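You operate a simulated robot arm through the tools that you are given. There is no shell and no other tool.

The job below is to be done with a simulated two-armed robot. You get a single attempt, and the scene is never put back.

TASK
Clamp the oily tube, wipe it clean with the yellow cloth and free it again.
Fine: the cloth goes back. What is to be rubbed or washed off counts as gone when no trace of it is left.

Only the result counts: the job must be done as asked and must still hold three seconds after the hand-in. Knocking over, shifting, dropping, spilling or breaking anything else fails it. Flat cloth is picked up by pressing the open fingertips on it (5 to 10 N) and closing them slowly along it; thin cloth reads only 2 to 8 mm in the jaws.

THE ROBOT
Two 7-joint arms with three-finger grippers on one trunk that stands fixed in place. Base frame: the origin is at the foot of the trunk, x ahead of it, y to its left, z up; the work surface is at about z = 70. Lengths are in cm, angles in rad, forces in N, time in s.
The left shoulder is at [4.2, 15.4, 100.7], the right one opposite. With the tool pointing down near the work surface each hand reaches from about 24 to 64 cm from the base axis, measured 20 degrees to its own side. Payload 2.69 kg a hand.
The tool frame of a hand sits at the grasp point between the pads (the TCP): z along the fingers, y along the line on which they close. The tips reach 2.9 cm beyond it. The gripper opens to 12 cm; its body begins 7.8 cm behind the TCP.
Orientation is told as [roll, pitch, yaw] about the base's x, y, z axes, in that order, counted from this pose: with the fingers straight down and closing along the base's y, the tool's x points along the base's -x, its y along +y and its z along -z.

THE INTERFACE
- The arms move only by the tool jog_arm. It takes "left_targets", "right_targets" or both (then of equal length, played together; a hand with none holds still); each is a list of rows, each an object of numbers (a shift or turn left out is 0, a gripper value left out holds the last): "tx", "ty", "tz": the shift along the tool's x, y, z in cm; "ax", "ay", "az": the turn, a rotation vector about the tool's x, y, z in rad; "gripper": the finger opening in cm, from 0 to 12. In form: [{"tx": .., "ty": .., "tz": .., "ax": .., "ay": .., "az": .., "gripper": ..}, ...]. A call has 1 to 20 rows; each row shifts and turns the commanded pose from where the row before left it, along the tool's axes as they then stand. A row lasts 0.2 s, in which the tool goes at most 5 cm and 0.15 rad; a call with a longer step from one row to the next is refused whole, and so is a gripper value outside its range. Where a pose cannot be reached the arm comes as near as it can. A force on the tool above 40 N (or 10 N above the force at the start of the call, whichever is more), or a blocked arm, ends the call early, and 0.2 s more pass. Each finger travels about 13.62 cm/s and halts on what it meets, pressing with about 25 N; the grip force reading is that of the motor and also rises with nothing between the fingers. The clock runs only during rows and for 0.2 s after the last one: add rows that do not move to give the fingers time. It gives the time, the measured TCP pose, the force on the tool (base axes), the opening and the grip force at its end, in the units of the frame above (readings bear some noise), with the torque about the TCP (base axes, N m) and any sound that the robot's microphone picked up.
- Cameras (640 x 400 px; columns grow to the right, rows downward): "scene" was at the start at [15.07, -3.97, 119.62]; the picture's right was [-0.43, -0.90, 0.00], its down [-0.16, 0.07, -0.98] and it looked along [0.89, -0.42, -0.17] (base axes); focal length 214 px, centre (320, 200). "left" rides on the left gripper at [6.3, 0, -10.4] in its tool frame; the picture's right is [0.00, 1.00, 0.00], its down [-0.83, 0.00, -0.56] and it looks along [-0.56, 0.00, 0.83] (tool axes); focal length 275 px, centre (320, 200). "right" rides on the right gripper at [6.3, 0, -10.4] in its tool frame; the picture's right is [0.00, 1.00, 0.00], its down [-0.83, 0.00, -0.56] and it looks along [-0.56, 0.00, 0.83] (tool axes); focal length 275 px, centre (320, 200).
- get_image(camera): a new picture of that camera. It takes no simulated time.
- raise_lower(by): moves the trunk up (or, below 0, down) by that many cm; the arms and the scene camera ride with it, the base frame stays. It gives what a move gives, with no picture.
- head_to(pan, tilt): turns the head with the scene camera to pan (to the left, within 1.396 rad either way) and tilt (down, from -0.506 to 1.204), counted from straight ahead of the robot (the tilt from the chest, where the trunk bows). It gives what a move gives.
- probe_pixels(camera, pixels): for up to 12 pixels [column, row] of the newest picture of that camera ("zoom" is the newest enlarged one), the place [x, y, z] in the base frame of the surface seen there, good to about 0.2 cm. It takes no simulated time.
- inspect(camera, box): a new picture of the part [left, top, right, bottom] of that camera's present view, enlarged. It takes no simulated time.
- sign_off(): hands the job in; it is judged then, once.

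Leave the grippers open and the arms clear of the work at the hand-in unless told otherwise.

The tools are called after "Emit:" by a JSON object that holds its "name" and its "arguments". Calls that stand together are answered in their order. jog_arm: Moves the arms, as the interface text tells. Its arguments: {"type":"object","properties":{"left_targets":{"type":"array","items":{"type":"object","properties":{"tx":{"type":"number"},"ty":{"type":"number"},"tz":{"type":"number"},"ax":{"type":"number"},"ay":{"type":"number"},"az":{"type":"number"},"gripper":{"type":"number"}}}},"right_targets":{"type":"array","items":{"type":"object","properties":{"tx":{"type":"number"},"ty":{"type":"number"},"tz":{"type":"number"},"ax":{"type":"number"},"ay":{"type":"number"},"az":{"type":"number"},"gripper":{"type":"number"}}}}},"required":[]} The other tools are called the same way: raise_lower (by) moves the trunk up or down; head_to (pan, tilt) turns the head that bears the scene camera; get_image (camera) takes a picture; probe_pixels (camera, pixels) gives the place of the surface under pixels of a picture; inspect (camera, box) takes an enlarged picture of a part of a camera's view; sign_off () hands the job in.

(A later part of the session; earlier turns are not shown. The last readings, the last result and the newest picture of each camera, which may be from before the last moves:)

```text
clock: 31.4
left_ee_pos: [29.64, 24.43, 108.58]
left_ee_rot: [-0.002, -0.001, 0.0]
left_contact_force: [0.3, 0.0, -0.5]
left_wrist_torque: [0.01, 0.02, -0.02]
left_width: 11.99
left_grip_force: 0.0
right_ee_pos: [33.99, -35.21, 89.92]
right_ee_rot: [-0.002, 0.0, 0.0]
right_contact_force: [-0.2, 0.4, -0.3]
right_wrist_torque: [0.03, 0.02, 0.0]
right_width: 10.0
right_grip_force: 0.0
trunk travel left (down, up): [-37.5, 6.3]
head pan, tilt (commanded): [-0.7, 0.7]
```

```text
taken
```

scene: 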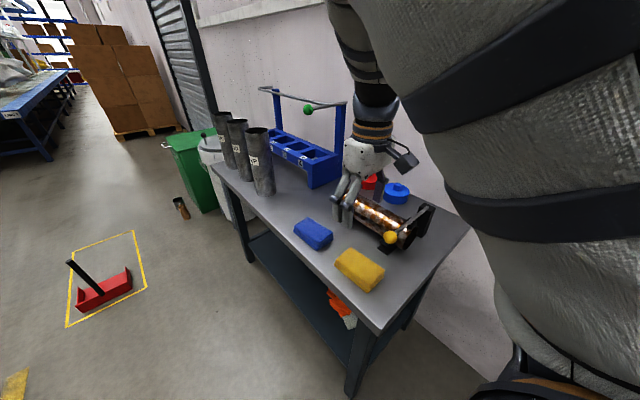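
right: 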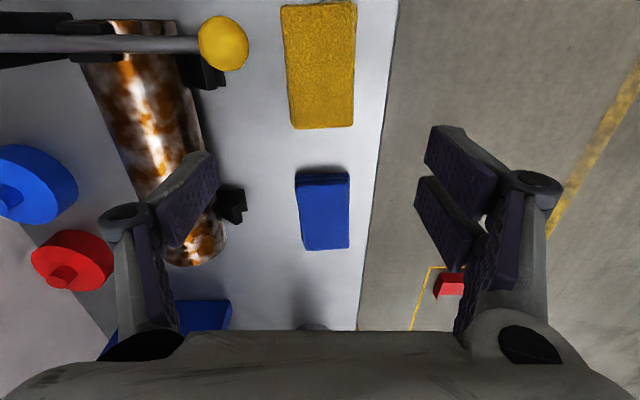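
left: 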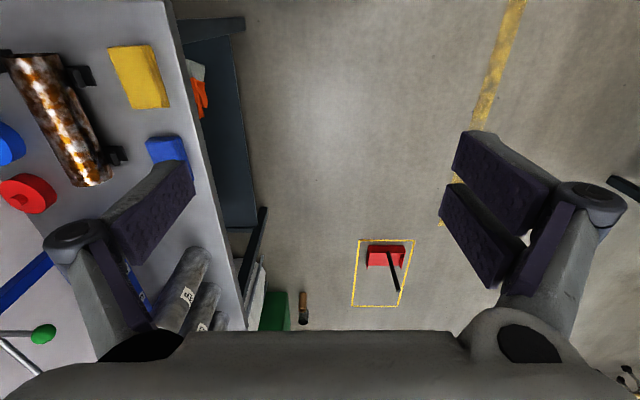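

Now I probe the cloth's edges from here to record its exact place (I must put it back) before descending.

Emit:
{"name": "probe_pixels", "arguments": {"camera": "right", "pixels": [[285, 10], [354, 6], [350, 122], [292, 122], [290, 60], [352, 60], [320, 8], [320, 124], [320, 60], [322, 128], [300, 5], [340, 40]]}}

Emit:
{"name": "inspect", "arguments": {"camera": "scene", "box": [270, 200, 420, 320]}}

```text
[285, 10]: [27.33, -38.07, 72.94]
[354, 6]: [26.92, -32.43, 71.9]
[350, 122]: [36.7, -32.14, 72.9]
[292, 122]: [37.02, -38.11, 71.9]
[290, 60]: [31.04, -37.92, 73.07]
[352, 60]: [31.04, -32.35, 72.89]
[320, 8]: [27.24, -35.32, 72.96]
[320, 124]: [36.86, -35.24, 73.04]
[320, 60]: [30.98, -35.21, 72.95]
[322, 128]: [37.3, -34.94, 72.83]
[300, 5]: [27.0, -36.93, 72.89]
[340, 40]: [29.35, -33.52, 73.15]
```

```text
3.33 times, centred on (345, 260) of scene
```

zoom: 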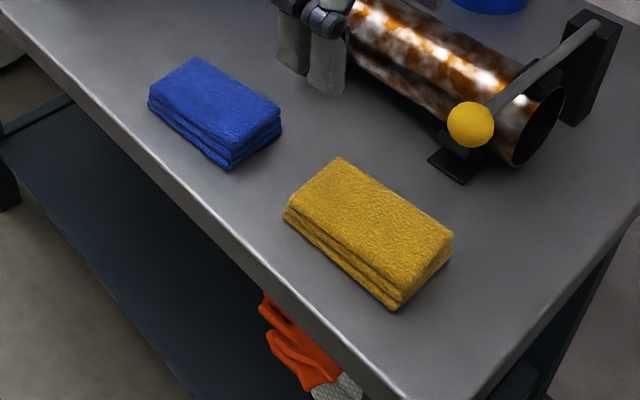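

The cloth's centre is (32.1,-35.15), aligned with x. I descend toward it, first to z≈78, and check.

Emit:
{"name": "jog_arm", "arguments": {"right_targets": [{"tz": 3}, {"tz": 3}, {"tz": 3}, {"tz": 3}, {}]}}

Emit:
{"name": "get_image", "arguments": {"camera": "right"}}

Emit:
{"name": "inspect", "arguments": {"camera": "scene", "box": [290, 150, 440, 300]}}

```text
clock: 32.6
left_ee_pos: [29.43, 24.53, 108.59]
left_ee_rot: [-0.002, -0.003, 0.0]
left_contact_force: [0.1, -0.4, 0.6]
left_wrist_torque: [0.02, -0.05, 0.0]
left_width: 12.02
left_grip_force: 0.0
right_ee_pos: [33.88, -35.44, 77.86]
right_ee_rot: [-0.001, -0.001, 0.0]
right_contact_force: [-0.3, -0.8, -0.2]
right_wrist_torque: [-0.01, -0.01, -0.03]
right_width: 9.98
right_grip_force: 0.1
trunk travel left (down, up): [-37.5, 6.3]
head pan, tilt (commanded): [-0.7, 0.7]
```

```text
taken
```

right: 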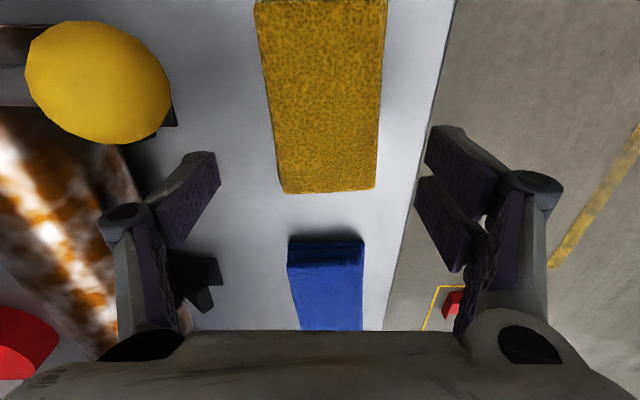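

```text
2.67 times, centred on (365, 225) of scene
```

zoom: 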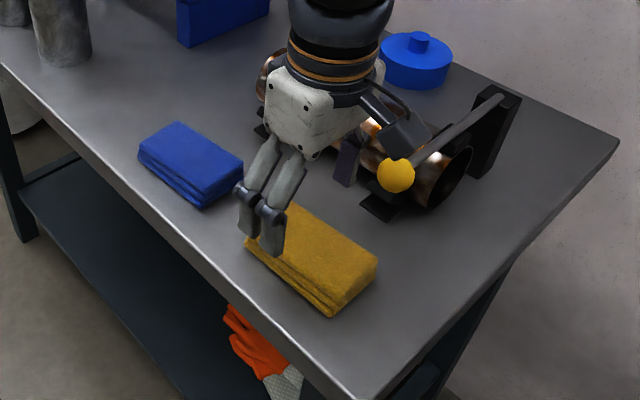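

All clear so far: knob well to the left of the finger. I descend 3.6 cm more so that the tips are at about z=71.3, beside the cloth.

Emit:
{"name": "jog_arm", "arguments": {"right_targets": [{"tz": 1.2, "ty": 0.2}, {"tz": 1.2}, {"tz": 1.2}, {}]}}

Emit:
{"name": "get_image", "arguments": {"camera": "right"}}

Emit:
{"name": "inspect", "arguments": {"camera": "scene", "box": [290, 150, 440, 300]}}

```text
clock: 33.6
left_ee_pos: [29.49, 24.51, 108.59]
left_ee_rot: [-0.003, -0.002, -0.001]
left_contact_force: [-0.2, 0.3, -0.3]
left_wrist_torque: [0.0, 0.01, 0.01]
left_width: 12.0
left_grip_force: 0.1
right_ee_pos: [33.89, -35.02, 74.11]
right_ee_rot: [-0.001, 0.001, 0.0]
right_contact_force: [0.5, 0.3, -0.7]
right_wrist_torque: [0.0, 0.03, -0.01]
right_width: 9.99
right_grip_force: 0.0
trunk travel left (down, up): [-37.5, 6.3]
head pan, tilt (commanded): [-0.7, 0.7]
```

```text
taken
```

right: 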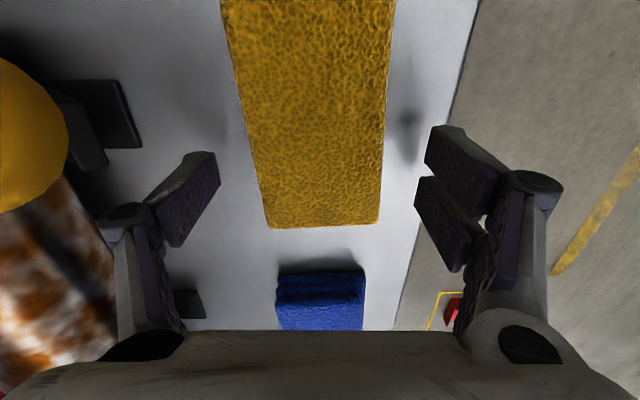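

```text
2.67 times, centred on (365, 225) of scene
```

zoom: 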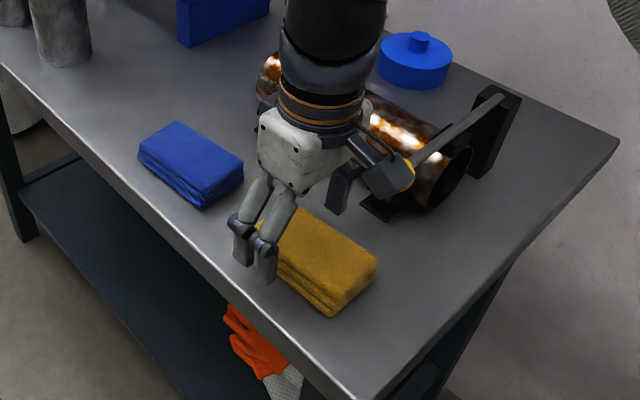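

No contact force. I check where the two near-side fingers stand relative to the cloth end.

Emit:
{"name": "probe_pixels", "arguments": {"camera": "zoom", "pixels": [[242, 255], [266, 272], [262, 228], [340, 200], [290, 210], [375, 255], [332, 310]]}}

```text
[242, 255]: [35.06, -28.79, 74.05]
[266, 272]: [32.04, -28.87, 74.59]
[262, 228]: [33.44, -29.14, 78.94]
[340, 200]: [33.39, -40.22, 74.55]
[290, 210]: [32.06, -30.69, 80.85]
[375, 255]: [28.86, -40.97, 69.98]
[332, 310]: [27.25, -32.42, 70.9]
```

Fingers at x≈32 and 35 on the near side, the single one at x≈33.4 on the far side, all beside the cloth. I close slowly.

Emit:
{"name": "jog_arm", "arguments": {"right_targets": [{"gripper": 8.5}, {"gripper": 7.5}, {"gripper": 6.8}, {"gripper": 6.3}, {"gripper": 6.0}, {"gripper": 5.7}, {"gripper": 5.4}, {}]}}

Emit:
{"name": "get_image", "arguments": {"camera": "right"}}

```text
clock: 35.4
left_ee_pos: [29.63, 24.5, 108.6]
left_ee_rot: [-0.003, -0.001, -0.001]
left_contact_force: [0.6, 0.4, -0.7]
left_wrist_torque: [0.01, -0.01, 0.0]
left_width: 12.02
left_grip_force: 0.0
right_ee_pos: [33.98, -35.14, 74.15]
right_ee_rot: [-0.001, 0.001, 0.0]
right_contact_force: [1.0, -0.2, 3.7]
right_wrist_torque: [-0.02, -0.04, 0.1]
right_width: 6.75
right_grip_force: 24.9
trunk travel left (down, up): [-37.5, 6.3]
head pan, tilt (commanded): [-0.7, 0.7]
```

```text
taken
```

right: 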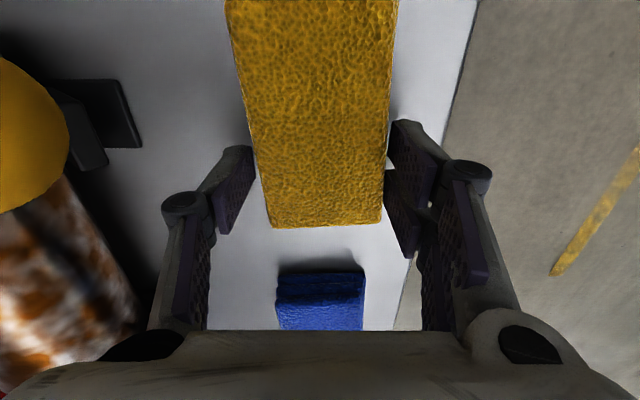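

The grip reads 25 N at 6.75 cm. I lift straight up 12 cm (the knob's edge at y≈-39.9 is 1.7 cm clear of the cloth).

Emit:
{"name": "jog_arm", "arguments": {"right_targets": [{"tz": -0.5, "gripper": 5.2}, {"tz": -1}, {"tz": -2}, {"tz": -2.5}, {"tz": -3}, {"tz": -3}, {}]}}

Emit:
{"name": "get_image", "arguments": {"camera": "right"}}

Emit:
{"name": "inspect", "arguments": {"camera": "scene", "box": [290, 120, 470, 300]}}

```text
clock: 37.0
left_ee_pos: [29.56, 24.37, 108.53]
left_ee_rot: [-0.002, -0.002, 0.0]
left_contact_force: [-0.4, 0.5, 0.4]
left_wrist_torque: [-0.02, 0.0, 0.0]
left_width: 12.02
left_grip_force: 0.0
right_ee_pos: [33.97, -34.92, 86.1]
right_ee_rot: [-0.002, -0.001, 0.001]
right_contact_force: [0.3, -0.3, 0.6]
right_wrist_torque: [0.02, 0.02, 0.0]
right_width: 5.2
right_grip_force: 0.1
trunk travel left (down, up): [-37.5, 6.3]
head pan, tilt (commanded): [-0.7, 0.7]
```

```text
taken
```

right: 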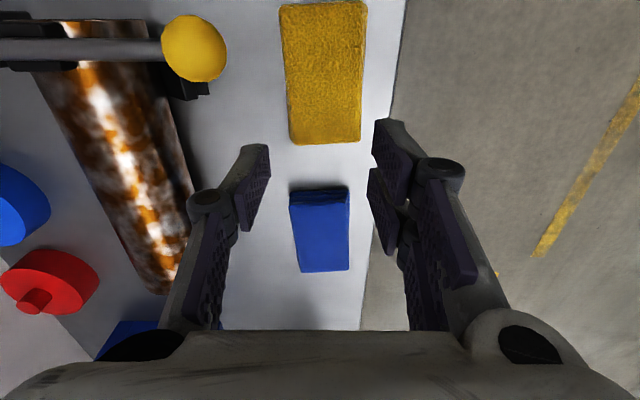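

```text
2.22 times, centred on (380, 210) of scene
```

zoom: 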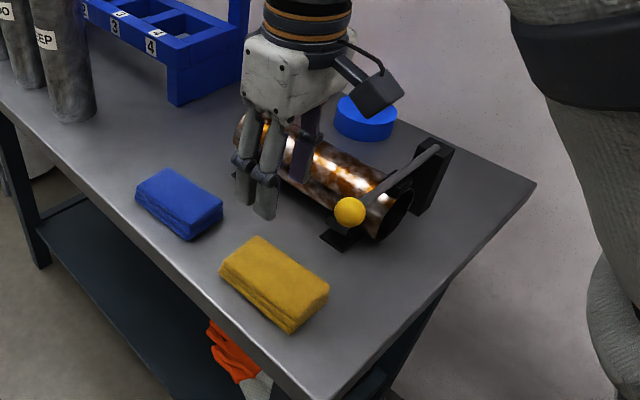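

The cloth slipped out and is still on the bench. I check where it lies now.

Emit:
{"name": "probe_pixels", "arguments": {"camera": "right", "pixels": [[283, 8], [363, 6], [357, 138], [293, 138], [287, 70], [361, 70], [323, 8], [325, 140]]}}

Emit:
{"name": "inspect", "arguments": {"camera": "right", "box": [220, 0, 420, 160]}}

```text
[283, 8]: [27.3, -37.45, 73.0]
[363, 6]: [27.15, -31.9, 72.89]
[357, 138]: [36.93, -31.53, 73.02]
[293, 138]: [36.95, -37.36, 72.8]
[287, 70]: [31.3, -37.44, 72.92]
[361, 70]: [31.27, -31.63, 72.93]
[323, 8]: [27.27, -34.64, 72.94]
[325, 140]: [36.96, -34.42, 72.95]
```

```text
2.50 times, centred on (320, 80) of right
```

zoom: 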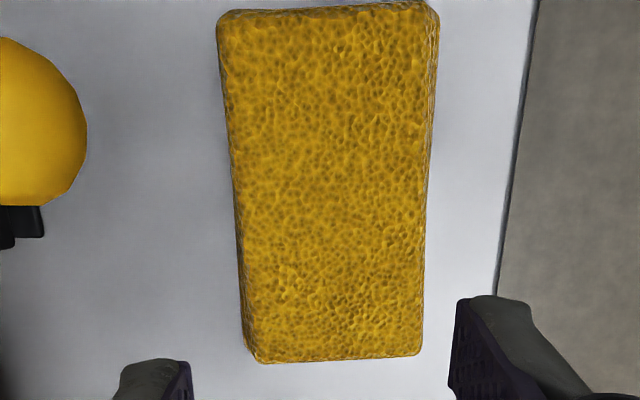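

The cloth moved 0.6 cm towards me (centre now y≈-34.55) and behaves like a firm pad. I'll grip again deeper (tips close to the bench, z≈70.4), more centred (x≈33) and firmer.

Emit:
{"name": "jog_arm", "arguments": {"right_targets": [{"gripper": 9, "tx": 0.9, "ty": 0.4}, {"gripper": 9}, {"tz": 3}, {"tz": 3}, {"tz": 3}, {"tz": 2}, {"tz": 1}, {"tz": 0.7}, {}]}}

Emit:
{"name": "get_image", "arguments": {"camera": "right"}}

Emit:
{"name": "inspect", "arguments": {"camera": "scene", "box": [290, 120, 470, 300]}}

```text
clock: 39.0
left_ee_pos: [29.51, 24.5, 108.64]
left_ee_rot: [-0.003, 0.0, -0.001]
left_contact_force: [0.1, -0.6, -0.7]
left_wrist_torque: [0.0, 0.0, 0.0]
left_width: 11.97
left_grip_force: 0.0
right_ee_pos: [33.34, -34.54, 73.33]
right_ee_rot: [-0.001, 0.001, 0.001]
right_contact_force: [-0.7, 0.4, 0.0]
right_wrist_torque: [-0.01, -0.02, -0.05]
right_width: 9.0
right_grip_force: 0.0
trunk travel left (down, up): [-37.5, 6.3]
head pan, tilt (commanded): [-0.7, 0.7]
```

```text
taken
```

right: 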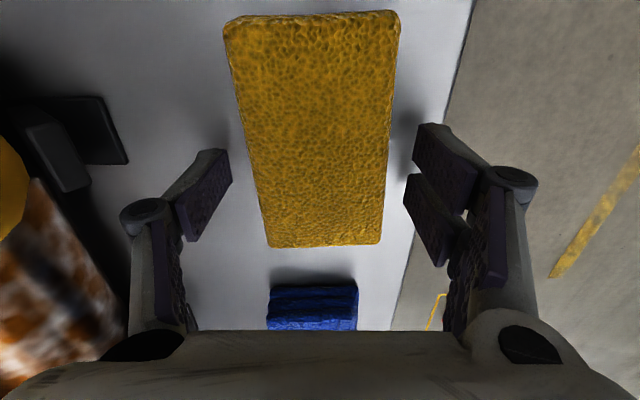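

```text
2.22 times, centred on (380, 210) of scene
```

zoom: 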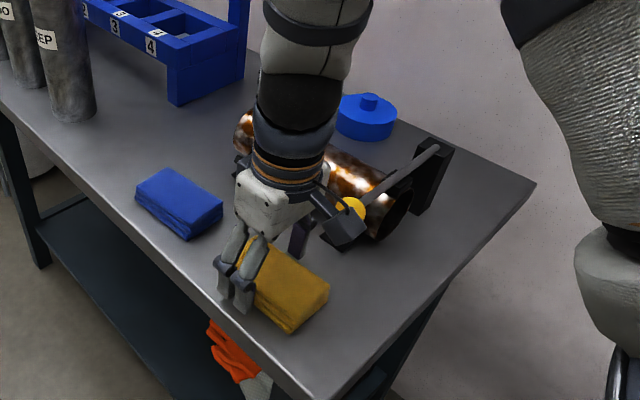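

Tips are beside the cloth near the bench. I close firmly.

Emit:
{"name": "jog_arm", "arguments": {"right_targets": [{"gripper": 7.5}, {"gripper": 6.8}, {"gripper": 6.2}, {"gripper": 5.5}, {"gripper": 4.5}, {"gripper": 3.5}, {"gripper": 3}, {}, {}]}}

Emit:
{"name": "get_image", "arguments": {"camera": "right"}}

```text
clock: 41.0
left_ee_pos: [29.51, 24.46, 108.57]
left_ee_rot: [-0.002, -0.001, 0.0]
left_contact_force: [-0.2, -0.4, -0.5]
left_wrist_torque: [-0.03, 0.0, 0.0]
left_width: 11.97
left_grip_force: 0.1
right_ee_pos: [33.23, -34.64, 73.49]
right_ee_rot: [0.0, 0.0, 0.001]
right_contact_force: [1.6, -0.9, 2.7]
right_wrist_torque: [0.02, -0.01, 0.05]
right_width: 6.73
right_grip_force: 24.4
trunk travel left (down, up): [-37.5, 6.3]
head pan, tilt (commanded): [-0.7, 0.7]
```

```text
taken
```

right: 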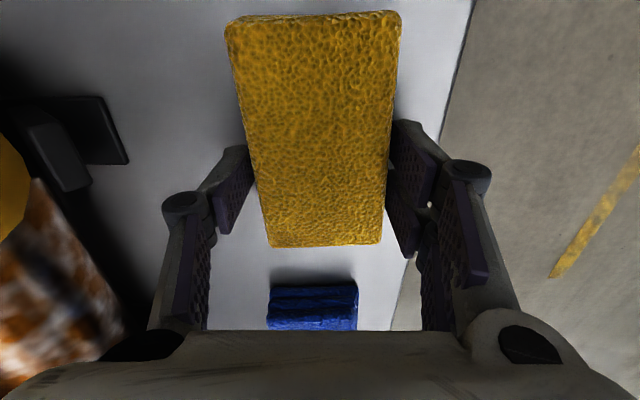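

Width 6.73, force 24. I lift slowly 1.5 cm and check whether the cloth comes along.

Emit:
{"name": "jog_arm", "arguments": {"right_targets": [{"tz": -0.2, "gripper": 3}, {"tz": -0.3}, {"tz": -0.5}, {"tz": -0.5}, {}]}}

Emit:
{"name": "get_image", "arguments": {"camera": "right"}}

Emit:
{"name": "inspect", "arguments": {"camera": "scene", "box": [290, 120, 470, 300]}}

```text
clock: 42.2
left_ee_pos: [29.64, 24.46, 108.5]
left_ee_rot: [-0.002, 0.0, 0.0]
left_contact_force: [0.4, -0.7, -0.6]
left_wrist_torque: [-0.03, 0.0, 0.01]
left_width: 12.03
left_grip_force: 0.0
right_ee_pos: [33.11, -34.48, 74.92]
right_ee_rot: [0.0, -0.001, -0.001]
right_contact_force: [1.0, 0.0, 0.2]
right_wrist_torque: [0.01, -0.02, 0.01]
right_width: 6.72
right_grip_force: 24.9
trunk travel left (down, up): [-37.5, 6.3]
head pan, tilt (commanded): [-0.7, 0.7]
```

```text
taken
```

right: 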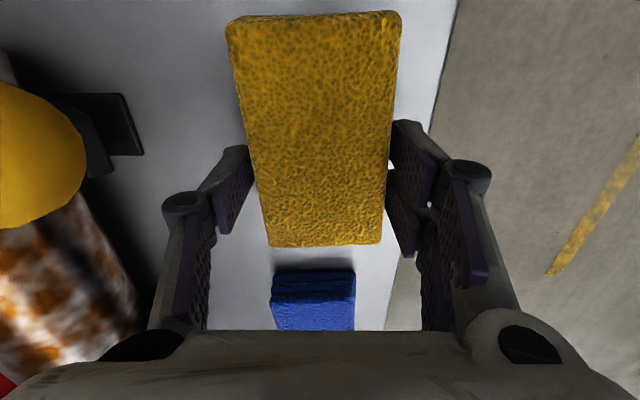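

```text
2.22 times, centred on (380, 210) of scene
```

zoom: 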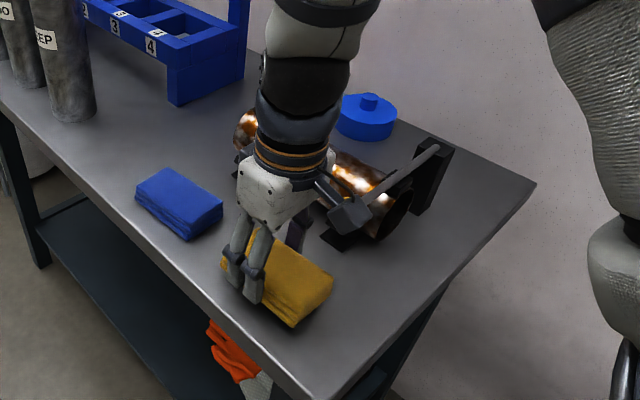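

The cloth came along (unchanged in the hand's view). I lift on slowly to z≈87.

Emit:
{"name": "jog_arm", "arguments": {"right_targets": [{"tz": -1}, {"tz": -1.5}, {"tz": -2}, {"tz": -2}, {"tz": -2}, {"tz": -2}, {"tz": -1.5}, {}]}}

Emit:
{"name": "get_image", "arguments": {"camera": "right"}}

Emit:
{"name": "inspect", "arguments": {"camera": "scene", "box": [290, 100, 470, 300]}}

```text
clock: 44.0
left_ee_pos: [29.63, 24.51, 108.49]
left_ee_rot: [-0.002, -0.001, -0.001]
left_contact_force: [-0.2, -0.2, 0.1]
left_wrist_torque: [0.0, 0.02, 0.02]
left_width: 11.98
left_grip_force: 0.1
right_ee_pos: [33.0, -34.56, 86.97]
right_ee_rot: [0.0, 0.001, 0.0]
right_contact_force: [-0.7, 0.1, -1.9]
right_wrist_torque: [0.02, 0.01, 0.02]
right_width: 6.72
right_grip_force: 24.8
trunk travel left (down, up): [-37.5, 6.3]
head pan, tilt (commanded): [-0.7, 0.7]
```

```text
taken
```

right: 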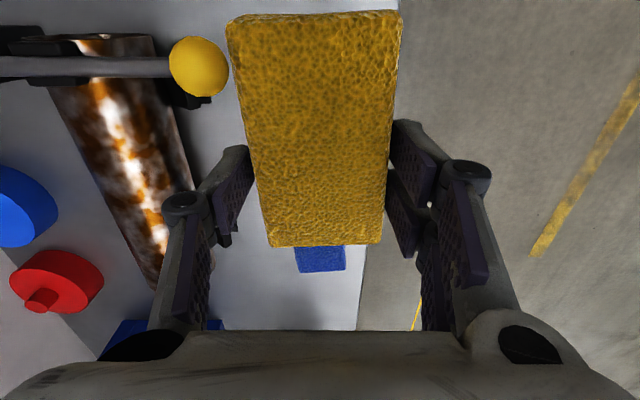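

```text
2.00 times, centred on (380, 200) of scene
```

zoom: 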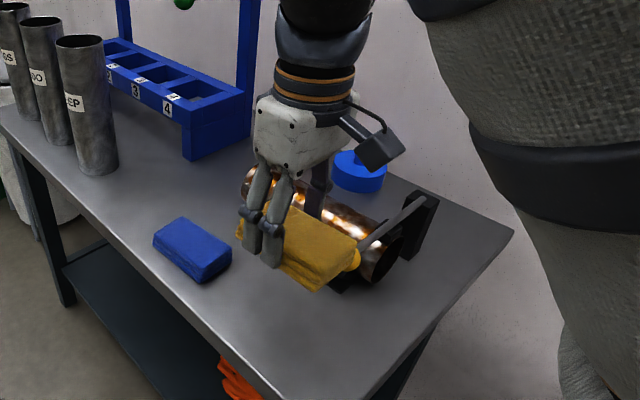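

The cloth is firmly held. I probe its corners to know its place in the hand.

Emit:
{"name": "probe_pixels", "arguments": {"camera": "right", "pixels": [[240, 28], [392, 24], [376, 236], [276, 238], [320, 130], [320, 25], [325, 240]]}}

Emit:
{"name": "probe_pixels", "arguments": {"camera": "zoom", "pixels": [[320, 285], [350, 265], [290, 262], [320, 270], [250, 262], [272, 262]]}}

```text
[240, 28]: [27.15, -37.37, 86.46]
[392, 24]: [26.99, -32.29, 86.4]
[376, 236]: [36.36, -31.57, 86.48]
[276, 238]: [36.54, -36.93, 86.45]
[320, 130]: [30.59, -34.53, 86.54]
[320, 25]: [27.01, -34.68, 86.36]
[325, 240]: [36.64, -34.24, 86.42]
```

```text
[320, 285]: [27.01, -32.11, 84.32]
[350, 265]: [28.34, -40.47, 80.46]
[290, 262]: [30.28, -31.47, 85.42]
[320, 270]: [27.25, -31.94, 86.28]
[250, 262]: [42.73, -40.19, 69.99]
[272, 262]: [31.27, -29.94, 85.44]
```

Cloth underside is 3.5 cm below the TCP; in x it spans from -6.2 to +4.0 of the TCP. I carry it above the tube's middle: to (40,-51,87), passing clear of the knob (cloth bottom at z≈83.5).

Emit:
{"name": "jog_arm", "arguments": {"right_targets": [{"tx": -1.5, "tz": -0.5}, {"tx": -2}, {"tx": -2}, {"tx": -1.5}, {"ty": -2}, {"ty": -2.5}, {"ty": -3}, {"ty": -3}, {"ty": -3}, {"ty": -2.9}, {}]}}

Emit:
{"name": "get_image", "arguments": {"camera": "right"}}

Emit:
{"name": "get_image", "arguments": {"camera": "scene"}}

```text
clock: 46.4
left_ee_pos: [29.44, 24.5, 108.49]
left_ee_rot: [-0.002, -0.002, 0.001]
left_contact_force: [-0.6, 0.8, 0.0]
left_wrist_torque: [0.01, 0.03, -0.01]
left_width: 11.99
left_grip_force: 0.1
right_ee_pos: [40.3, -51.0, 87.37]
right_ee_rot: [-0.001, 0.001, 0.001]
right_contact_force: [0.2, 0.5, -0.4]
right_wrist_torque: [0.01, 0.0, 0.03]
right_width: 6.73
right_grip_force: 25.0
trunk travel left (down, up): [-37.5, 6.3]
head pan, tilt (commanded): [-0.7, 0.7]
```

```text
taken
```

right: 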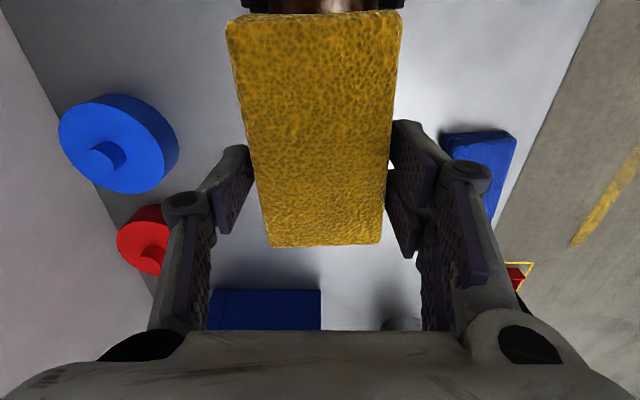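

```text
taken
```

scene: 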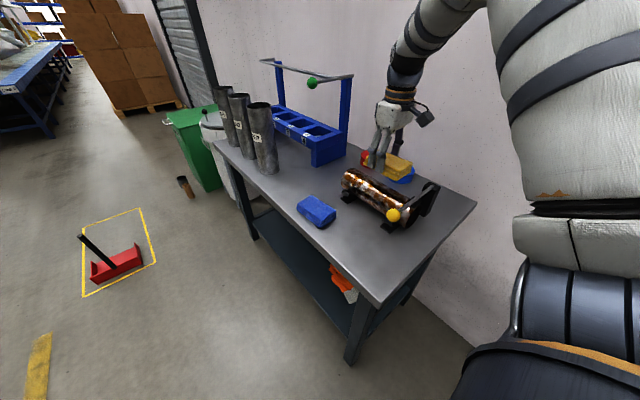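

The cloth hovers over the tube. I lower it to just above the surface (z≈82.2), then ease on.

Emit:
{"name": "jog_arm", "arguments": {"right_targets": [{"tz": 1.5}, {"tz": 1.5}, {"tz": 1.5}, {"tz": 0.6}, {}]}}

Emit:
{"name": "jog_arm", "arguments": {"right_targets": [{"tz": 0.2}, {"tz": 0.2}, {"tz": 0.2}, {}]}}

```text
clock: 47.6
left_ee_pos: [29.58, 24.56, 108.62]
left_ee_rot: [-0.001, -0.002, 0.0]
left_contact_force: [-0.5, -0.1, 0.7]
left_wrist_torque: [0.03, 0.04, 0.01]
left_width: 11.98
left_grip_force: 0.2
right_ee_pos: [40.16, -51.05, 82.34]
right_ee_rot: [0.0, 0.0, 0.001]
right_contact_force: [-0.1, -0.4, -0.9]
right_wrist_torque: [0.01, -0.03, 0.05]
right_width: 6.74
right_grip_force: 24.4
trunk travel left (down, up): [-37.5, 6.3]
head pan, tilt (commanded): [-0.7, 0.7]
```

```text
clock: 48.6
left_ee_pos: [29.6, 24.54, 108.58]
left_ee_rot: [-0.001, -0.003, 0.0]
left_contact_force: [1.1, -0.3, 0.3]
left_wrist_torque: [-0.01, 0.02, -0.02]
left_width: 12.04
left_grip_force: 0.2
right_ee_pos: [40.18, -51.03, 81.7]
right_ee_rot: [0.001, 0.0, 0.001]
right_contact_force: [-0.8, 0.2, -0.6]
right_wrist_torque: [0.01, -0.05, 0.0]
right_width: 6.75
right_grip_force: 24.8
trunk travel left (down, up): [-37.5, 6.3]
head pan, tilt (commanded): [-0.7, 0.7]
```

No contact yet at z=81.70. I keep easing down in small steps.

Emit:
{"name": "jog_arm", "arguments": {"right_targets": [{"tz": 0.12}, {"tz": 0.12}, {"tz": 0.1}, {}]}}

```text
clock: 49.6
left_ee_pos: [29.4, 24.61, 108.62]
left_ee_rot: [-0.003, -0.004, 0.0]
left_contact_force: [-1.1, -0.1, -0.2]
left_wrist_torque: [-0.02, 0.02, -0.01]
left_width: 12.0
left_grip_force: 0.1
right_ee_pos: [40.16, -50.93, 81.58]
right_ee_rot: [-0.003, -0.004, 0.001]
right_contact_force: [-2.2, -7.3, 24.3]
right_wrist_torque: [-0.26, 0.36, 0.06]
right_width: 6.73
right_grip_force: 25.2
trunk travel left (down, up): [-37.5, 6.3]
head pan, tilt (commanded): [-0.7, 0.7]
```

Contact: 24 N, a bit much. I back off 0.15 cm (aim ~8 N) and make a stroke along the tube: first toward the lever to x≈37, then out to x≈47.

Emit:
{"name": "jog_arm", "arguments": {"right_targets": [{"tz": -0.15}, {"tx": 0.6}, {"tx": 0.8}, {"tx": 0.8}, {"tx": 0.7}, {"tx": 0.3}, {}]}}

Emit:
{"name": "get_image", "arguments": {"camera": "right"}}

Emit:
{"name": "inspect", "arguments": {"camera": "scene", "box": [320, 100, 480, 260]}}

```text
clock: 51.2
left_ee_pos: [29.62, 24.59, 108.6]
left_ee_rot: [-0.005, -0.003, -0.001]
left_contact_force: [0.0, -0.4, -0.6]
left_wrist_torque: [-0.01, 0.02, -0.01]
left_width: 12.0
left_grip_force: 0.0
right_ee_pos: [36.83, -51.05, 81.64]
right_ee_rot: [-0.001, -0.001, 0.001]
right_contact_force: [7.5, 0.4, 18.8]
right_wrist_torque: [0.04, -0.39, 0.0]
right_width: 6.73
right_grip_force: 25.6
trunk travel left (down, up): [-37.5, 6.3]
head pan, tilt (commanded): [-0.7, 0.7]
```

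```text
taken
```

right: 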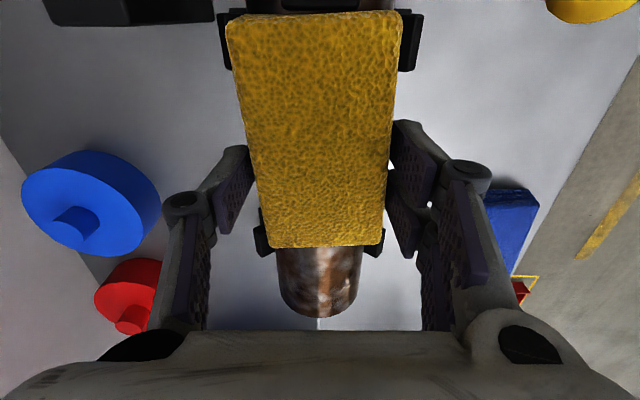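

```text
2.50 times, centred on (400, 180) of scene
```

zoom: 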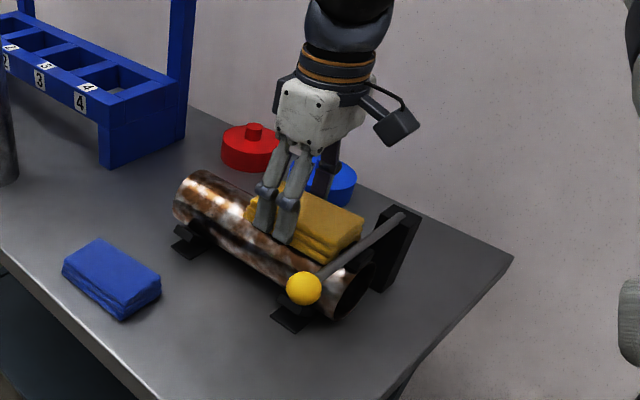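

Friction 7.5 N with 19 N pressing, and the stains already look paler. I go on with a long stroke outward to x≈47.

Emit:
{"name": "jog_arm", "arguments": {"right_targets": [{"tz": -0.06, "tx": -0.4}, {"tx": -0.8}, {"tx": -0.9}, {"tx": -0.9}, {"tx": -0.9}, {"tx": -0.9}, {"tx": -0.9}, {"tx": -0.9}, {"tx": -0.9}, {"tx": -0.9}, {"tx": -0.9}, {"tx": -0.8}, {}]}}

Emit:
{"name": "get_image", "arguments": {"camera": "right"}}

Emit:
{"name": "inspect", "arguments": {"camera": "scene", "box": [320, 100, 480, 260]}}

```text
clock: 54.0
left_ee_pos: [29.61, 24.53, 108.63]
left_ee_rot: [-0.002, -0.002, -0.001]
left_contact_force: [-1.3, 0.2, 0.7]
left_wrist_torque: [-0.02, 0.0, -0.03]
left_width: 12.01
left_grip_force: 0.1
right_ee_pos: [47.08, -50.98, 81.65]
right_ee_rot: [0.0, 0.0, 0.001]
right_contact_force: [-1.6, -0.7, 2.9]
right_wrist_torque: [-0.02, 0.27, 0.05]
right_width: 6.71
right_grip_force: 25.5
trunk travel left (down, up): [-37.5, 6.3]
head pan, tilt (commanded): [-0.7, 0.7]
```

```text
taken
```

right: 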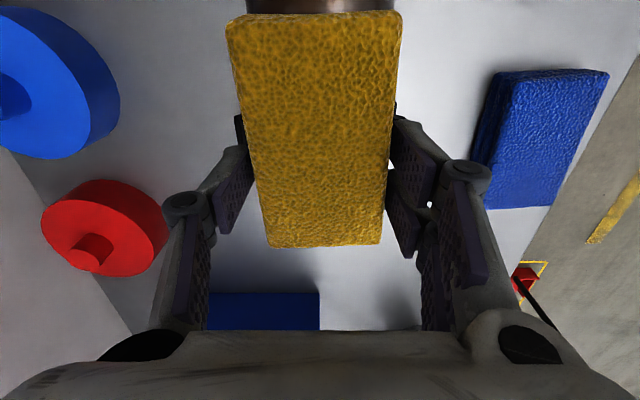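

```text
2.50 times, centred on (400, 180) of scene
```

zoom: 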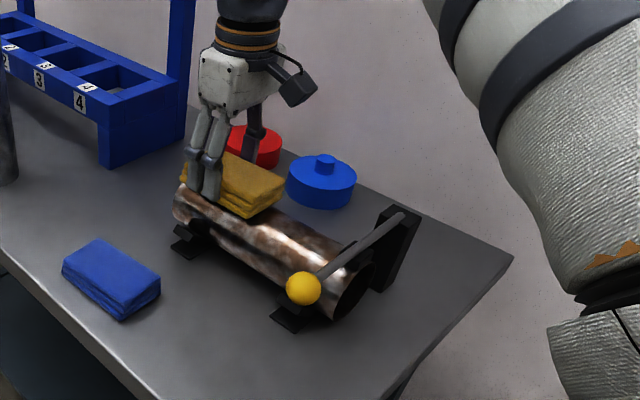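

The whole tube is fading evenly with the wiping. I keep stroking back and forth: back to x≈37, with slightly more pressure.

Emit:
{"name": "jog_arm", "arguments": {"right_targets": [{"tz": 0.06, "tx": 0.5}, {"tx": 0.9}, {"tx": 0.9}, {"tx": 0.9}, {"tx": 0.9}, {"tx": 0.9}, {"tx": 0.9}, {"tx": 0.9}, {"tx": 0.9}, {"tx": 0.9}, {"tx": 0.9}, {"tx": 0.4}, {}]}}

Emit:
{"name": "inspect", "arguments": {"camera": "scene", "box": [320, 100, 480, 260]}}

```text
clock: 56.8
left_ee_pos: [29.53, 24.53, 108.55]
left_ee_rot: [-0.004, -0.001, 0.0]
left_contact_force: [-0.2, 0.0, -0.6]
left_wrist_torque: [-0.01, -0.01, -0.01]
left_width: 12.0
left_grip_force: 0.0
right_ee_pos: [37.21, -50.93, 81.59]
right_ee_rot: [-0.001, 0.0, 0.001]
right_contact_force: [0.9, -0.5, 1.5]
right_wrist_torque: [0.01, -0.12, 0.05]
right_width: 6.73
right_grip_force: 25.5
trunk travel left (down, up): [-37.5, 6.3]
head pan, tilt (commanded): [-0.7, 0.7]
```

```text
2.50 times, centred on (400, 180) of scene
```

zoom: 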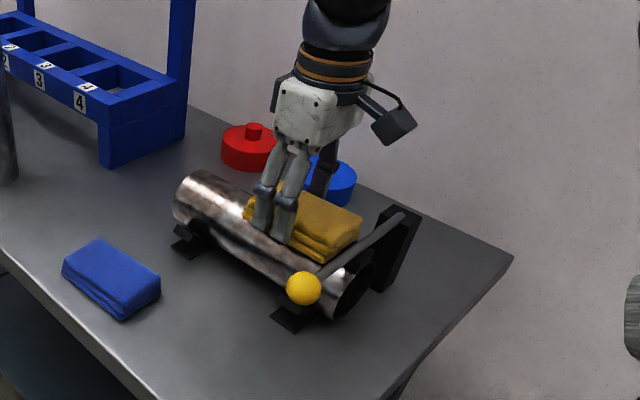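

Cleaner still, but the pressure fell to 1.5 N. I press 0.1 cm more and do two more strokes out and back.

Emit:
{"name": "jog_arm", "arguments": {"right_targets": [{"tz": 0.1, "tx": -0.4}, {"tx": -0.9}, {"tx": -1.0}, {"tx": -1.0}, {"tx": -1.0}, {"tx": -1.0}, {"tx": -1.0}, {"tx": -1.0}, {"tx": -1.0}, {"tx": -1.0}, {"tx": -0.5}, {}]}}

Emit:
{"name": "inspect", "arguments": {"camera": "scene", "box": [320, 100, 480, 260]}}

```text
clock: 59.4
left_ee_pos: [29.43, 24.52, 108.57]
left_ee_rot: [-0.005, -0.001, 0.0]
left_contact_force: [-0.5, -0.4, -0.3]
left_wrist_torque: [-0.03, 0.01, -0.02]
left_width: 12.01
left_grip_force: 0.1
right_ee_pos: [46.96, -51.07, 81.68]
right_ee_rot: [-0.001, 0.0, 0.0]
right_contact_force: [-3.6, 0.8, 9.3]
right_wrist_torque: [-0.01, 0.03, 0.0]
right_width: 6.71
right_grip_force: 25.1
trunk travel left (down, up): [-37.5, 6.3]
head pan, tilt (commanded): [-0.7, 0.7]
```

```text
2.50 times, centred on (400, 180) of scene
```

zoom: 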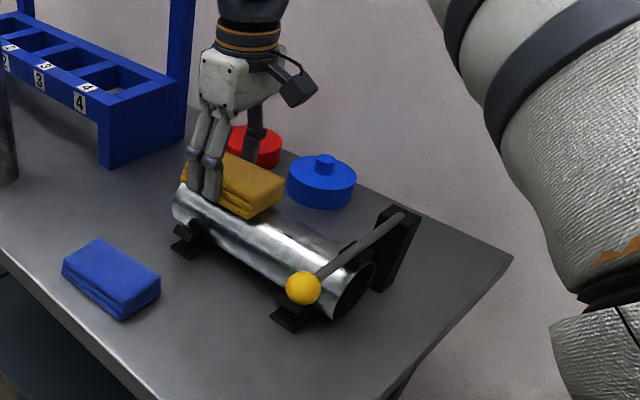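

The tube looks nearly bare metal. More strokes to remove the last trace: back to x≈37.

Emit:
{"name": "jog_arm", "arguments": {"right_targets": [{"tz": 0.03, "tx": 0.5}, {"tx": 1.0}, {"tx": 1.0}, {"tx": 1.0}, {"tx": 1.0}, {"tx": 1.0}, {"tx": 1.0}, {"tx": 1.0}, {"tx": 1.0}, {"tx": 0.9}, {"tx": 0.4}, {}]}}

Emit:
{"name": "inspect", "arguments": {"camera": "scene", "box": [340, 140, 440, 240]}}

```text
clock: 62.0
left_ee_pos: [29.51, 24.58, 108.47]
left_ee_rot: [-0.005, -0.001, 0.0]
left_contact_force: [0.7, 0.7, -0.5]
left_wrist_torque: [-0.02, 0.0, 0.04]
left_width: 12.02
left_grip_force: 0.1
right_ee_pos: [37.19, -50.81, 81.43]
right_ee_rot: [-0.001, 0.0, -0.002]
right_contact_force: [9.1, 0.4, 21.9]
right_wrist_torque: [-0.02, -0.41, 0.03]
right_width: 6.74
right_grip_force: 25.1
trunk travel left (down, up): [-37.5, 6.3]
head pan, tilt (commanded): [-0.7, 0.7]
```

```text
4.00 times, centred on (390, 190) of scene
```

zoom: 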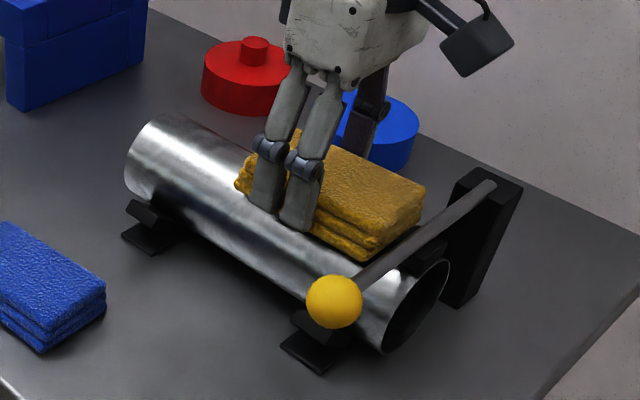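

It looks like clean metal; I add one more full round trip with moderate pressure to be sure no trace is left.

Emit:
{"name": "jog_arm", "arguments": {"right_targets": [{"tz": -0.06, "tx": -0.5}, {"tx": -1.0}, {"tx": -1.0}, {"tx": -1.0}, {"tx": -1.0}, {"tx": -1.0}, {"tx": -1.0}, {"tx": -1.0}, {"tx": -1.0}, {"tx": -1.0}, {"tx": -0.4}, {"tz": 0.05}, {}]}}

Emit:
{"name": "inspect", "arguments": {"camera": "scene", "box": [340, 140, 440, 240]}}

Emit:
{"name": "jog_arm", "arguments": {"right_targets": [{"tx": 0.5}, {"tx": 1.0}, {"tx": 1.0}, {"tx": 1.0}, {"tx": 1.0}, {"tx": 1.0}, {"tx": 1.0}, {"tx": 1.0}, {"tx": 1.0}, {"tx": 1.0}, {"tx": 0.4}, {}]}}

Emit:
{"name": "inspect", "arguments": {"camera": "scene", "box": [340, 140, 440, 240]}}

```text
clock: 64.8
left_ee_pos: [29.51, 24.45, 108.6]
left_ee_rot: [-0.003, 0.0, 0.0]
left_contact_force: [0.4, 0.0, 0.0]
left_wrist_torque: [0.0, -0.04, -0.06]
left_width: 12.01
left_grip_force: 0.1
right_ee_pos: [47.14, -51.06, 81.38]
right_ee_rot: [-0.001, -0.001, 0.0]
right_contact_force: [-1.8, -0.6, 5.6]
right_wrist_torque: [-0.04, 0.42, 0.1]
right_width: 6.72
right_grip_force: 25.8
trunk travel left (down, up): [-37.5, 6.3]
head pan, tilt (commanded): [-0.7, 0.7]
```

```text
4.00 times, centred on (390, 190) of scene
```

zoom: 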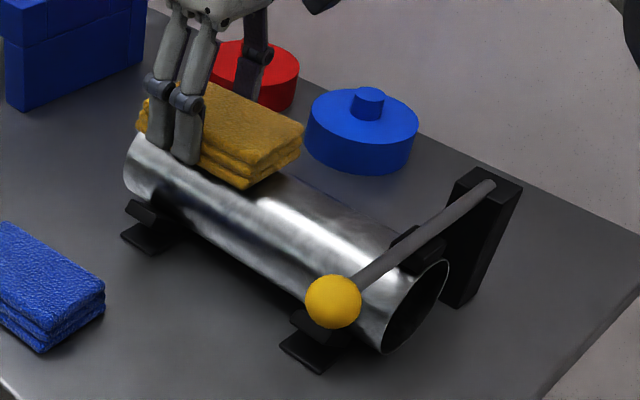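

```text
clock: 67.4
left_ee_pos: [29.53, 24.56, 108.51]
left_ee_rot: [-0.003, -0.003, 0.001]
left_contact_force: [0.2, -0.7, -0.2]
left_wrist_torque: [0.02, -0.01, 0.02]
left_width: 12.01
left_grip_force: 0.0
right_ee_pos: [37.27, -51.1, 81.48]
right_ee_rot: [0.0, 0.002, 0.0]
right_contact_force: [1.6, 0.0, 3.1]
right_wrist_torque: [0.04, -0.22, 0.02]
right_width: 6.74
right_grip_force: 24.7
trunk travel left (down, up): [-37.5, 6.3]
head pan, tilt (commanded): [-0.7, 0.7]
```

```text
4.00 times, centred on (390, 190) of scene
```

zoom: 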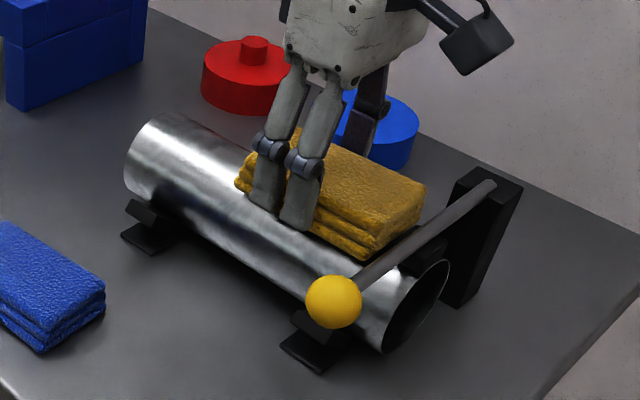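

Uniform clean metal, front and end included. I lift the cloth off the tube and check with the hand camera.

Emit:
{"name": "jog_arm", "arguments": {"right_targets": [{"tz": -1}, {"tz": -2}, {"tz": -2.5}, {"tz": -2}, {"ty": 2}, {"ty": 3}, {"ty": 3}, {"ty": 3}, {"ty": 3}, {"ty": 1.5}, {}]}}

Emit:
{"name": "get_image", "arguments": {"camera": "right"}}

Emit:
{"name": "inspect", "arguments": {"camera": "scene", "box": [320, 120, 460, 260]}}

```text
clock: 69.8
left_ee_pos: [29.52, 24.43, 108.52]
left_ee_rot: [-0.002, -0.003, -0.001]
left_contact_force: [-0.2, 0.4, 0.4]
left_wrist_torque: [0.0, -0.04, 0.01]
left_width: 12.03
left_grip_force: 0.0
right_ee_pos: [37.11, -35.57, 89.02]
right_ee_rot: [0.0, 0.001, -0.001]
right_contact_force: [-0.6, 0.6, -0.7]
right_wrist_torque: [-0.01, -0.03, 0.03]
right_width: 6.76
right_grip_force: 25.9
trunk travel left (down, up): [-37.5, 6.3]
head pan, tilt (commanded): [-0.7, 0.7]
```

```text
taken
```

right: 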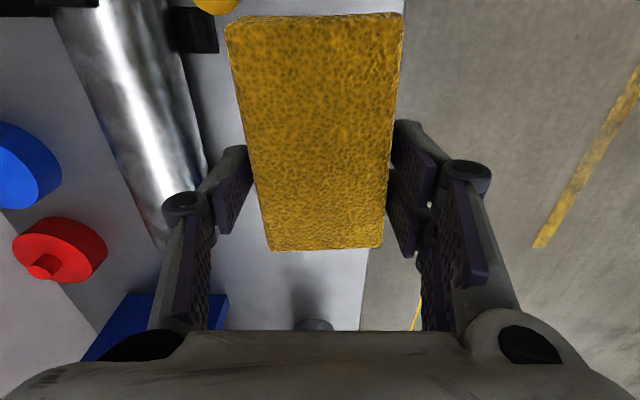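

```text
2.86 times, centred on (390, 190) of scene
```

zoom: 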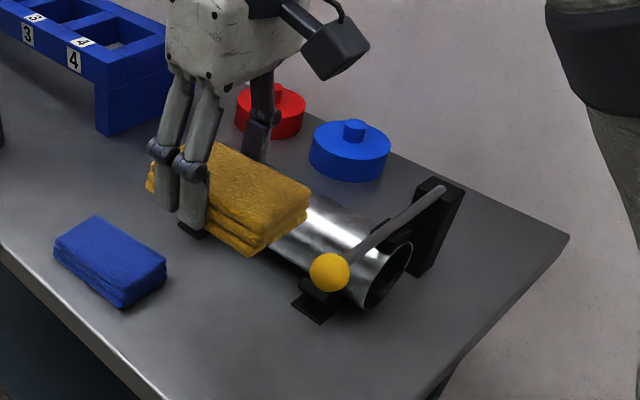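

I zoom on the tube in the hand camera to look for any remaining trace, and probe the cloth's corners for putting it back.

Emit:
{"name": "inspect", "arguments": {"camera": "right", "box": [50, 0, 250, 240]}}

Emit:
{"name": "probe_pixels", "arguments": {"camera": "right", "pixels": [[240, 28], [392, 24], [376, 236], [276, 238], [320, 130], [320, 22], [325, 244], [236, 30], [396, 26], [272, 244], [380, 242]]}}

```text
1.67 times, centred on (150, 120) of right
```

zoom: 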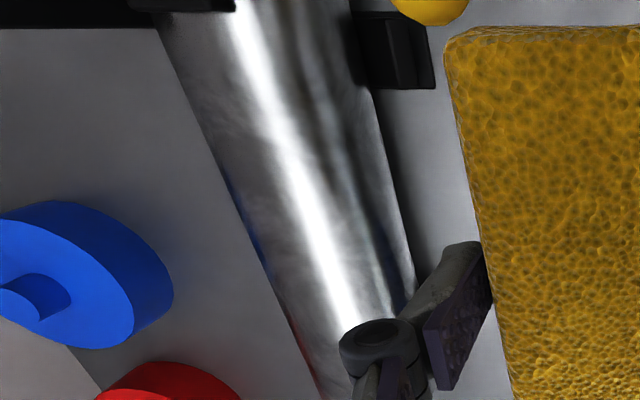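

```text
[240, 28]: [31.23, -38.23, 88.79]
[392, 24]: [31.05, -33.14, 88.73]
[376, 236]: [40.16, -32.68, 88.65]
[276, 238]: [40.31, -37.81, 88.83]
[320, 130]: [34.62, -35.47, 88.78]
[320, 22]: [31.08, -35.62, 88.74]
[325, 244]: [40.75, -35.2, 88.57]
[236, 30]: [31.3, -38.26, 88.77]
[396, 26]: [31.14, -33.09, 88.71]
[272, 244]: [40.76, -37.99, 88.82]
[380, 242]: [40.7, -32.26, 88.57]
```

The tube is bare metal with no trace of oil. Now the cloth goes back to its place, centre (32.1,-35.15): I move the TCP to (33.3,-35.3), correct the small yaw, and lower.

Emit:
{"name": "jog_arm", "arguments": {"right_targets": [{"tx": 1.3, "ty": 0.1, "az": 0.035}, {"tx": 1.5, "ty": 0.1}, {"tx": 1.0, "ty": 0.05}, {"tz": 2.5}, {"tz": 3}, {"tz": 3}, {"tz": 3}, {"tz": 2}, {"tz": 1.3}, {}]}}

Emit:
{"name": "get_image", "arguments": {"camera": "right"}}

Emit:
{"name": "inspect", "arguments": {"camera": "scene", "box": [300, 150, 440, 290]}}

```text
clock: 72.0
left_ee_pos: [29.59, 24.42, 108.58]
left_ee_rot: [-0.002, -0.002, 0.0]
left_contact_force: [-0.8, 0.0, 0.0]
left_wrist_torque: [0.0, -0.03, 0.01]
left_width: 11.99
left_grip_force: 0.0
right_ee_pos: [33.29, -35.23, 74.14]
right_ee_rot: [0.001, 0.0, -0.033]
right_contact_force: [0.0, -0.1, -1.1]
right_wrist_torque: [0.01, -0.02, -0.03]
right_width: 6.73
right_grip_force: 24.9
trunk travel left (down, up): [-37.5, 6.3]
head pan, tilt (commanded): [-0.7, 0.7]
```

```text
taken
```

right: 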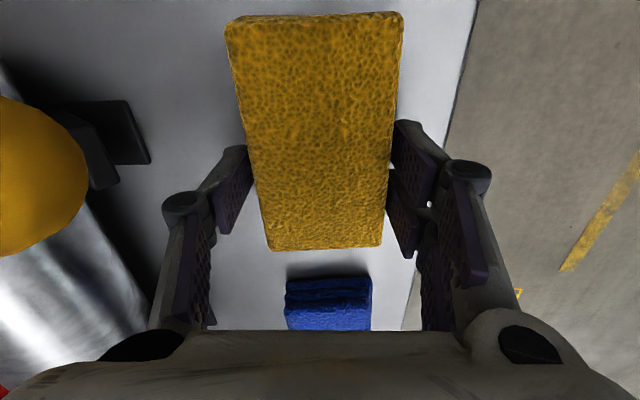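

```text
2.86 times, centred on (370, 220) of scene
```

zoom: 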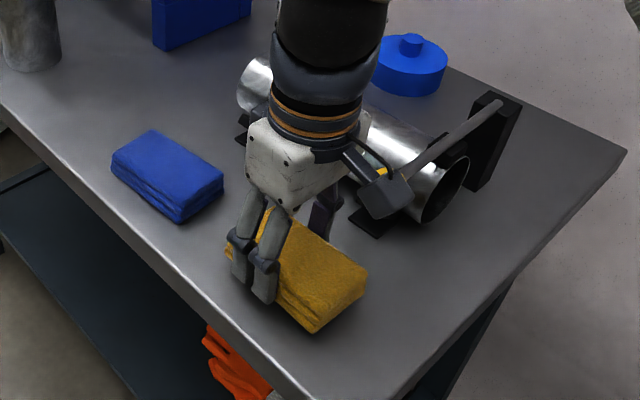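

Hovering 0.8 cm above the bench. I probe the cloth's place before setting it down.

Emit:
{"name": "probe_pixels", "arguments": {"camera": "right", "pixels": [[238, 30], [394, 26], [378, 238], [274, 240], [320, 130], [320, 22], [325, 244]]}}

```text
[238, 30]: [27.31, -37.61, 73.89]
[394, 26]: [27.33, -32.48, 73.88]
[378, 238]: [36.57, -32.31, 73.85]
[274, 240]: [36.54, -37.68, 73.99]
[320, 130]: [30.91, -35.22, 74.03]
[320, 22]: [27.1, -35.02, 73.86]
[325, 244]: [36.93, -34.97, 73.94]
```

It is within 0.15 cm of its old place. I lower the last 0.85 cm gently.

Emit:
{"name": "jog_arm", "arguments": {"right_targets": [{"tz": 0.3, "ty": -0.12, "tx": -0.1}, {"tz": 0.25}, {"tz": 0.15}, {"tz": 0.1}, {}]}}

```text
clock: 73.2
left_ee_pos: [29.62, 24.42, 108.63]
left_ee_rot: [0.001, -0.002, -0.001]
left_contact_force: [0.6, 0.9, 0.2]
left_wrist_torque: [0.02, 0.02, 0.0]
left_width: 12.0
left_grip_force: 0.1
right_ee_pos: [33.45, -35.38, 73.39]
right_ee_rot: [0.002, 0.002, -0.034]
right_contact_force: [0.4, -1.0, -1.0]
right_wrist_torque: [-0.01, -0.04, 0.01]
right_width: 6.73
right_grip_force: 25.4
trunk travel left (down, up): [-37.5, 6.3]
head pan, tilt (commanded): [-0.7, 0.7]
```

No contact yet; a little further down in small steps.

Emit:
{"name": "jog_arm", "arguments": {"right_targets": [{"tz": 0.08}, {"tz": 0.08}, {}]}}

```text
clock: 74.0
left_ee_pos: [29.52, 24.54, 108.45]
left_ee_rot: [-0.002, -0.002, 0.001]
left_contact_force: [0.2, -0.2, 0.5]
left_wrist_torque: [-0.02, 0.01, -0.02]
left_width: 12.0
left_grip_force: 0.1
right_ee_pos: [33.37, -35.31, 73.23]
right_ee_rot: [-0.002, 0.0, -0.035]
right_contact_force: [0.5, 0.3, 0.9]
right_wrist_torque: [0.05, -0.05, 0.02]
right_width: 6.75
right_grip_force: 25.1
trunk travel left (down, up): [-37.5, 6.3]
head pan, tilt (commanded): [-0.7, 0.7]
```

About to touch (0.9 N). One more hair down, then I open the fingers slowly.

Emit:
{"name": "jog_arm", "arguments": {"right_targets": [{"tz": 0.06}, {}, {"gripper": 7.2}, {"gripper": 8}, {"gripper": 8.8}, {}, {}]}}

Emit:
{"name": "get_image", "arguments": {"camera": "right"}}

```text
clock: 75.6
left_ee_pos: [29.66, 24.48, 108.4]
left_ee_rot: [-0.002, -0.001, 0.0]
left_contact_force: [-0.2, 0.7, 0.4]
left_wrist_torque: [-0.02, 0.03, -0.01]
left_width: 12.0
left_grip_force: 0.0
right_ee_pos: [33.44, -35.16, 73.27]
right_ee_rot: [0.001, 0.0, -0.035]
right_contact_force: [-0.4, -0.6, 0.6]
right_wrist_torque: [0.03, -0.03, -0.02]
right_width: 8.78
right_grip_force: 0.1
trunk travel left (down, up): [-37.5, 6.3]
head pan, tilt (commanded): [-0.7, 0.7]
```

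```text
taken
```

right: 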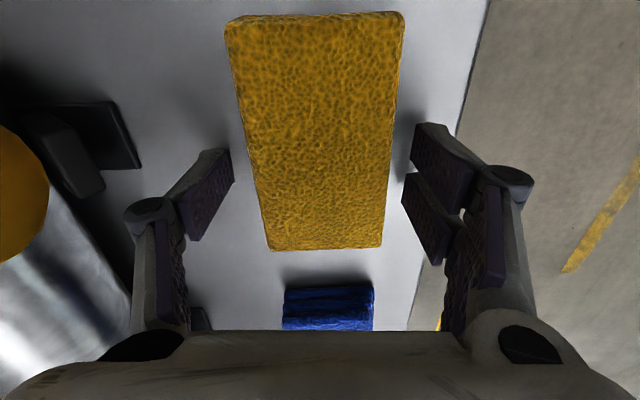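

The fingers are free on both sides. I rise straight up to about z=95.

Emit:
{"name": "jog_arm", "arguments": {"right_targets": [{"tz": -1}, {"tz": -2}, {"tz": -3}, {"tz": -4}, {"tz": -4}, {"tz": -4}, {"tz": -4}, {}]}}

Emit:
{"name": "get_image", "arguments": {"camera": "right"}}

Emit:
{"name": "inspect", "arguments": {"camera": "scene", "box": [290, 130, 470, 310]}}

```text
clock: 77.4
left_ee_pos: [29.67, 24.57, 108.47]
left_ee_rot: [-0.002, -0.001, 0.0]
left_contact_force: [-0.3, -0.3, 0.5]
left_wrist_torque: [0.03, 0.01, -0.01]
left_width: 12.0
left_grip_force: 0.1
right_ee_pos: [33.54, -35.46, 94.82]
right_ee_rot: [0.005, 0.002, -0.039]
right_contact_force: [0.3, -0.5, 0.4]
right_wrist_torque: [0.0, 0.01, 0.01]
right_width: 8.8
right_grip_force: 0.1
trunk travel left (down, up): [-37.5, 6.3]
head pan, tilt (commanded): [-0.7, 0.7]
```

```text
taken
```

right: 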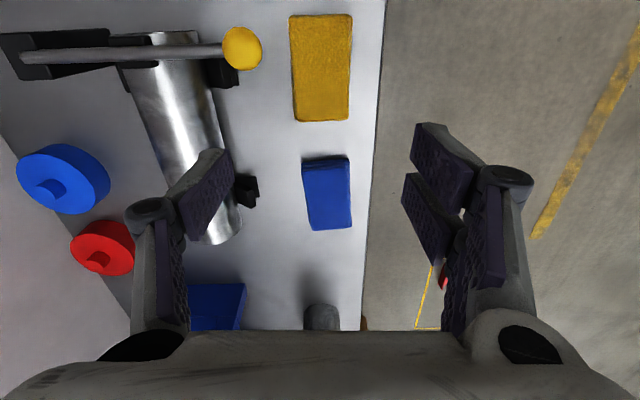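

```text
2.22 times, centred on (380, 220) of scene
```

zoom: 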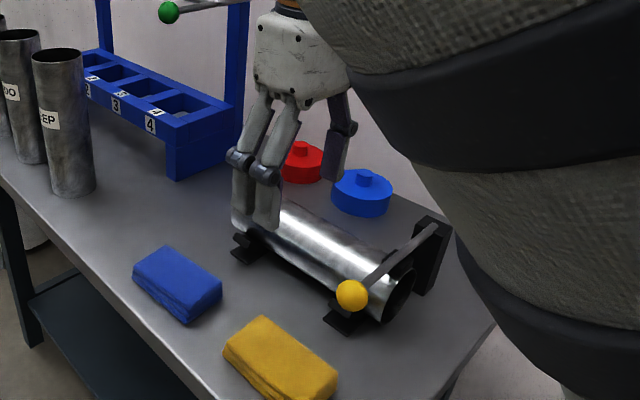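

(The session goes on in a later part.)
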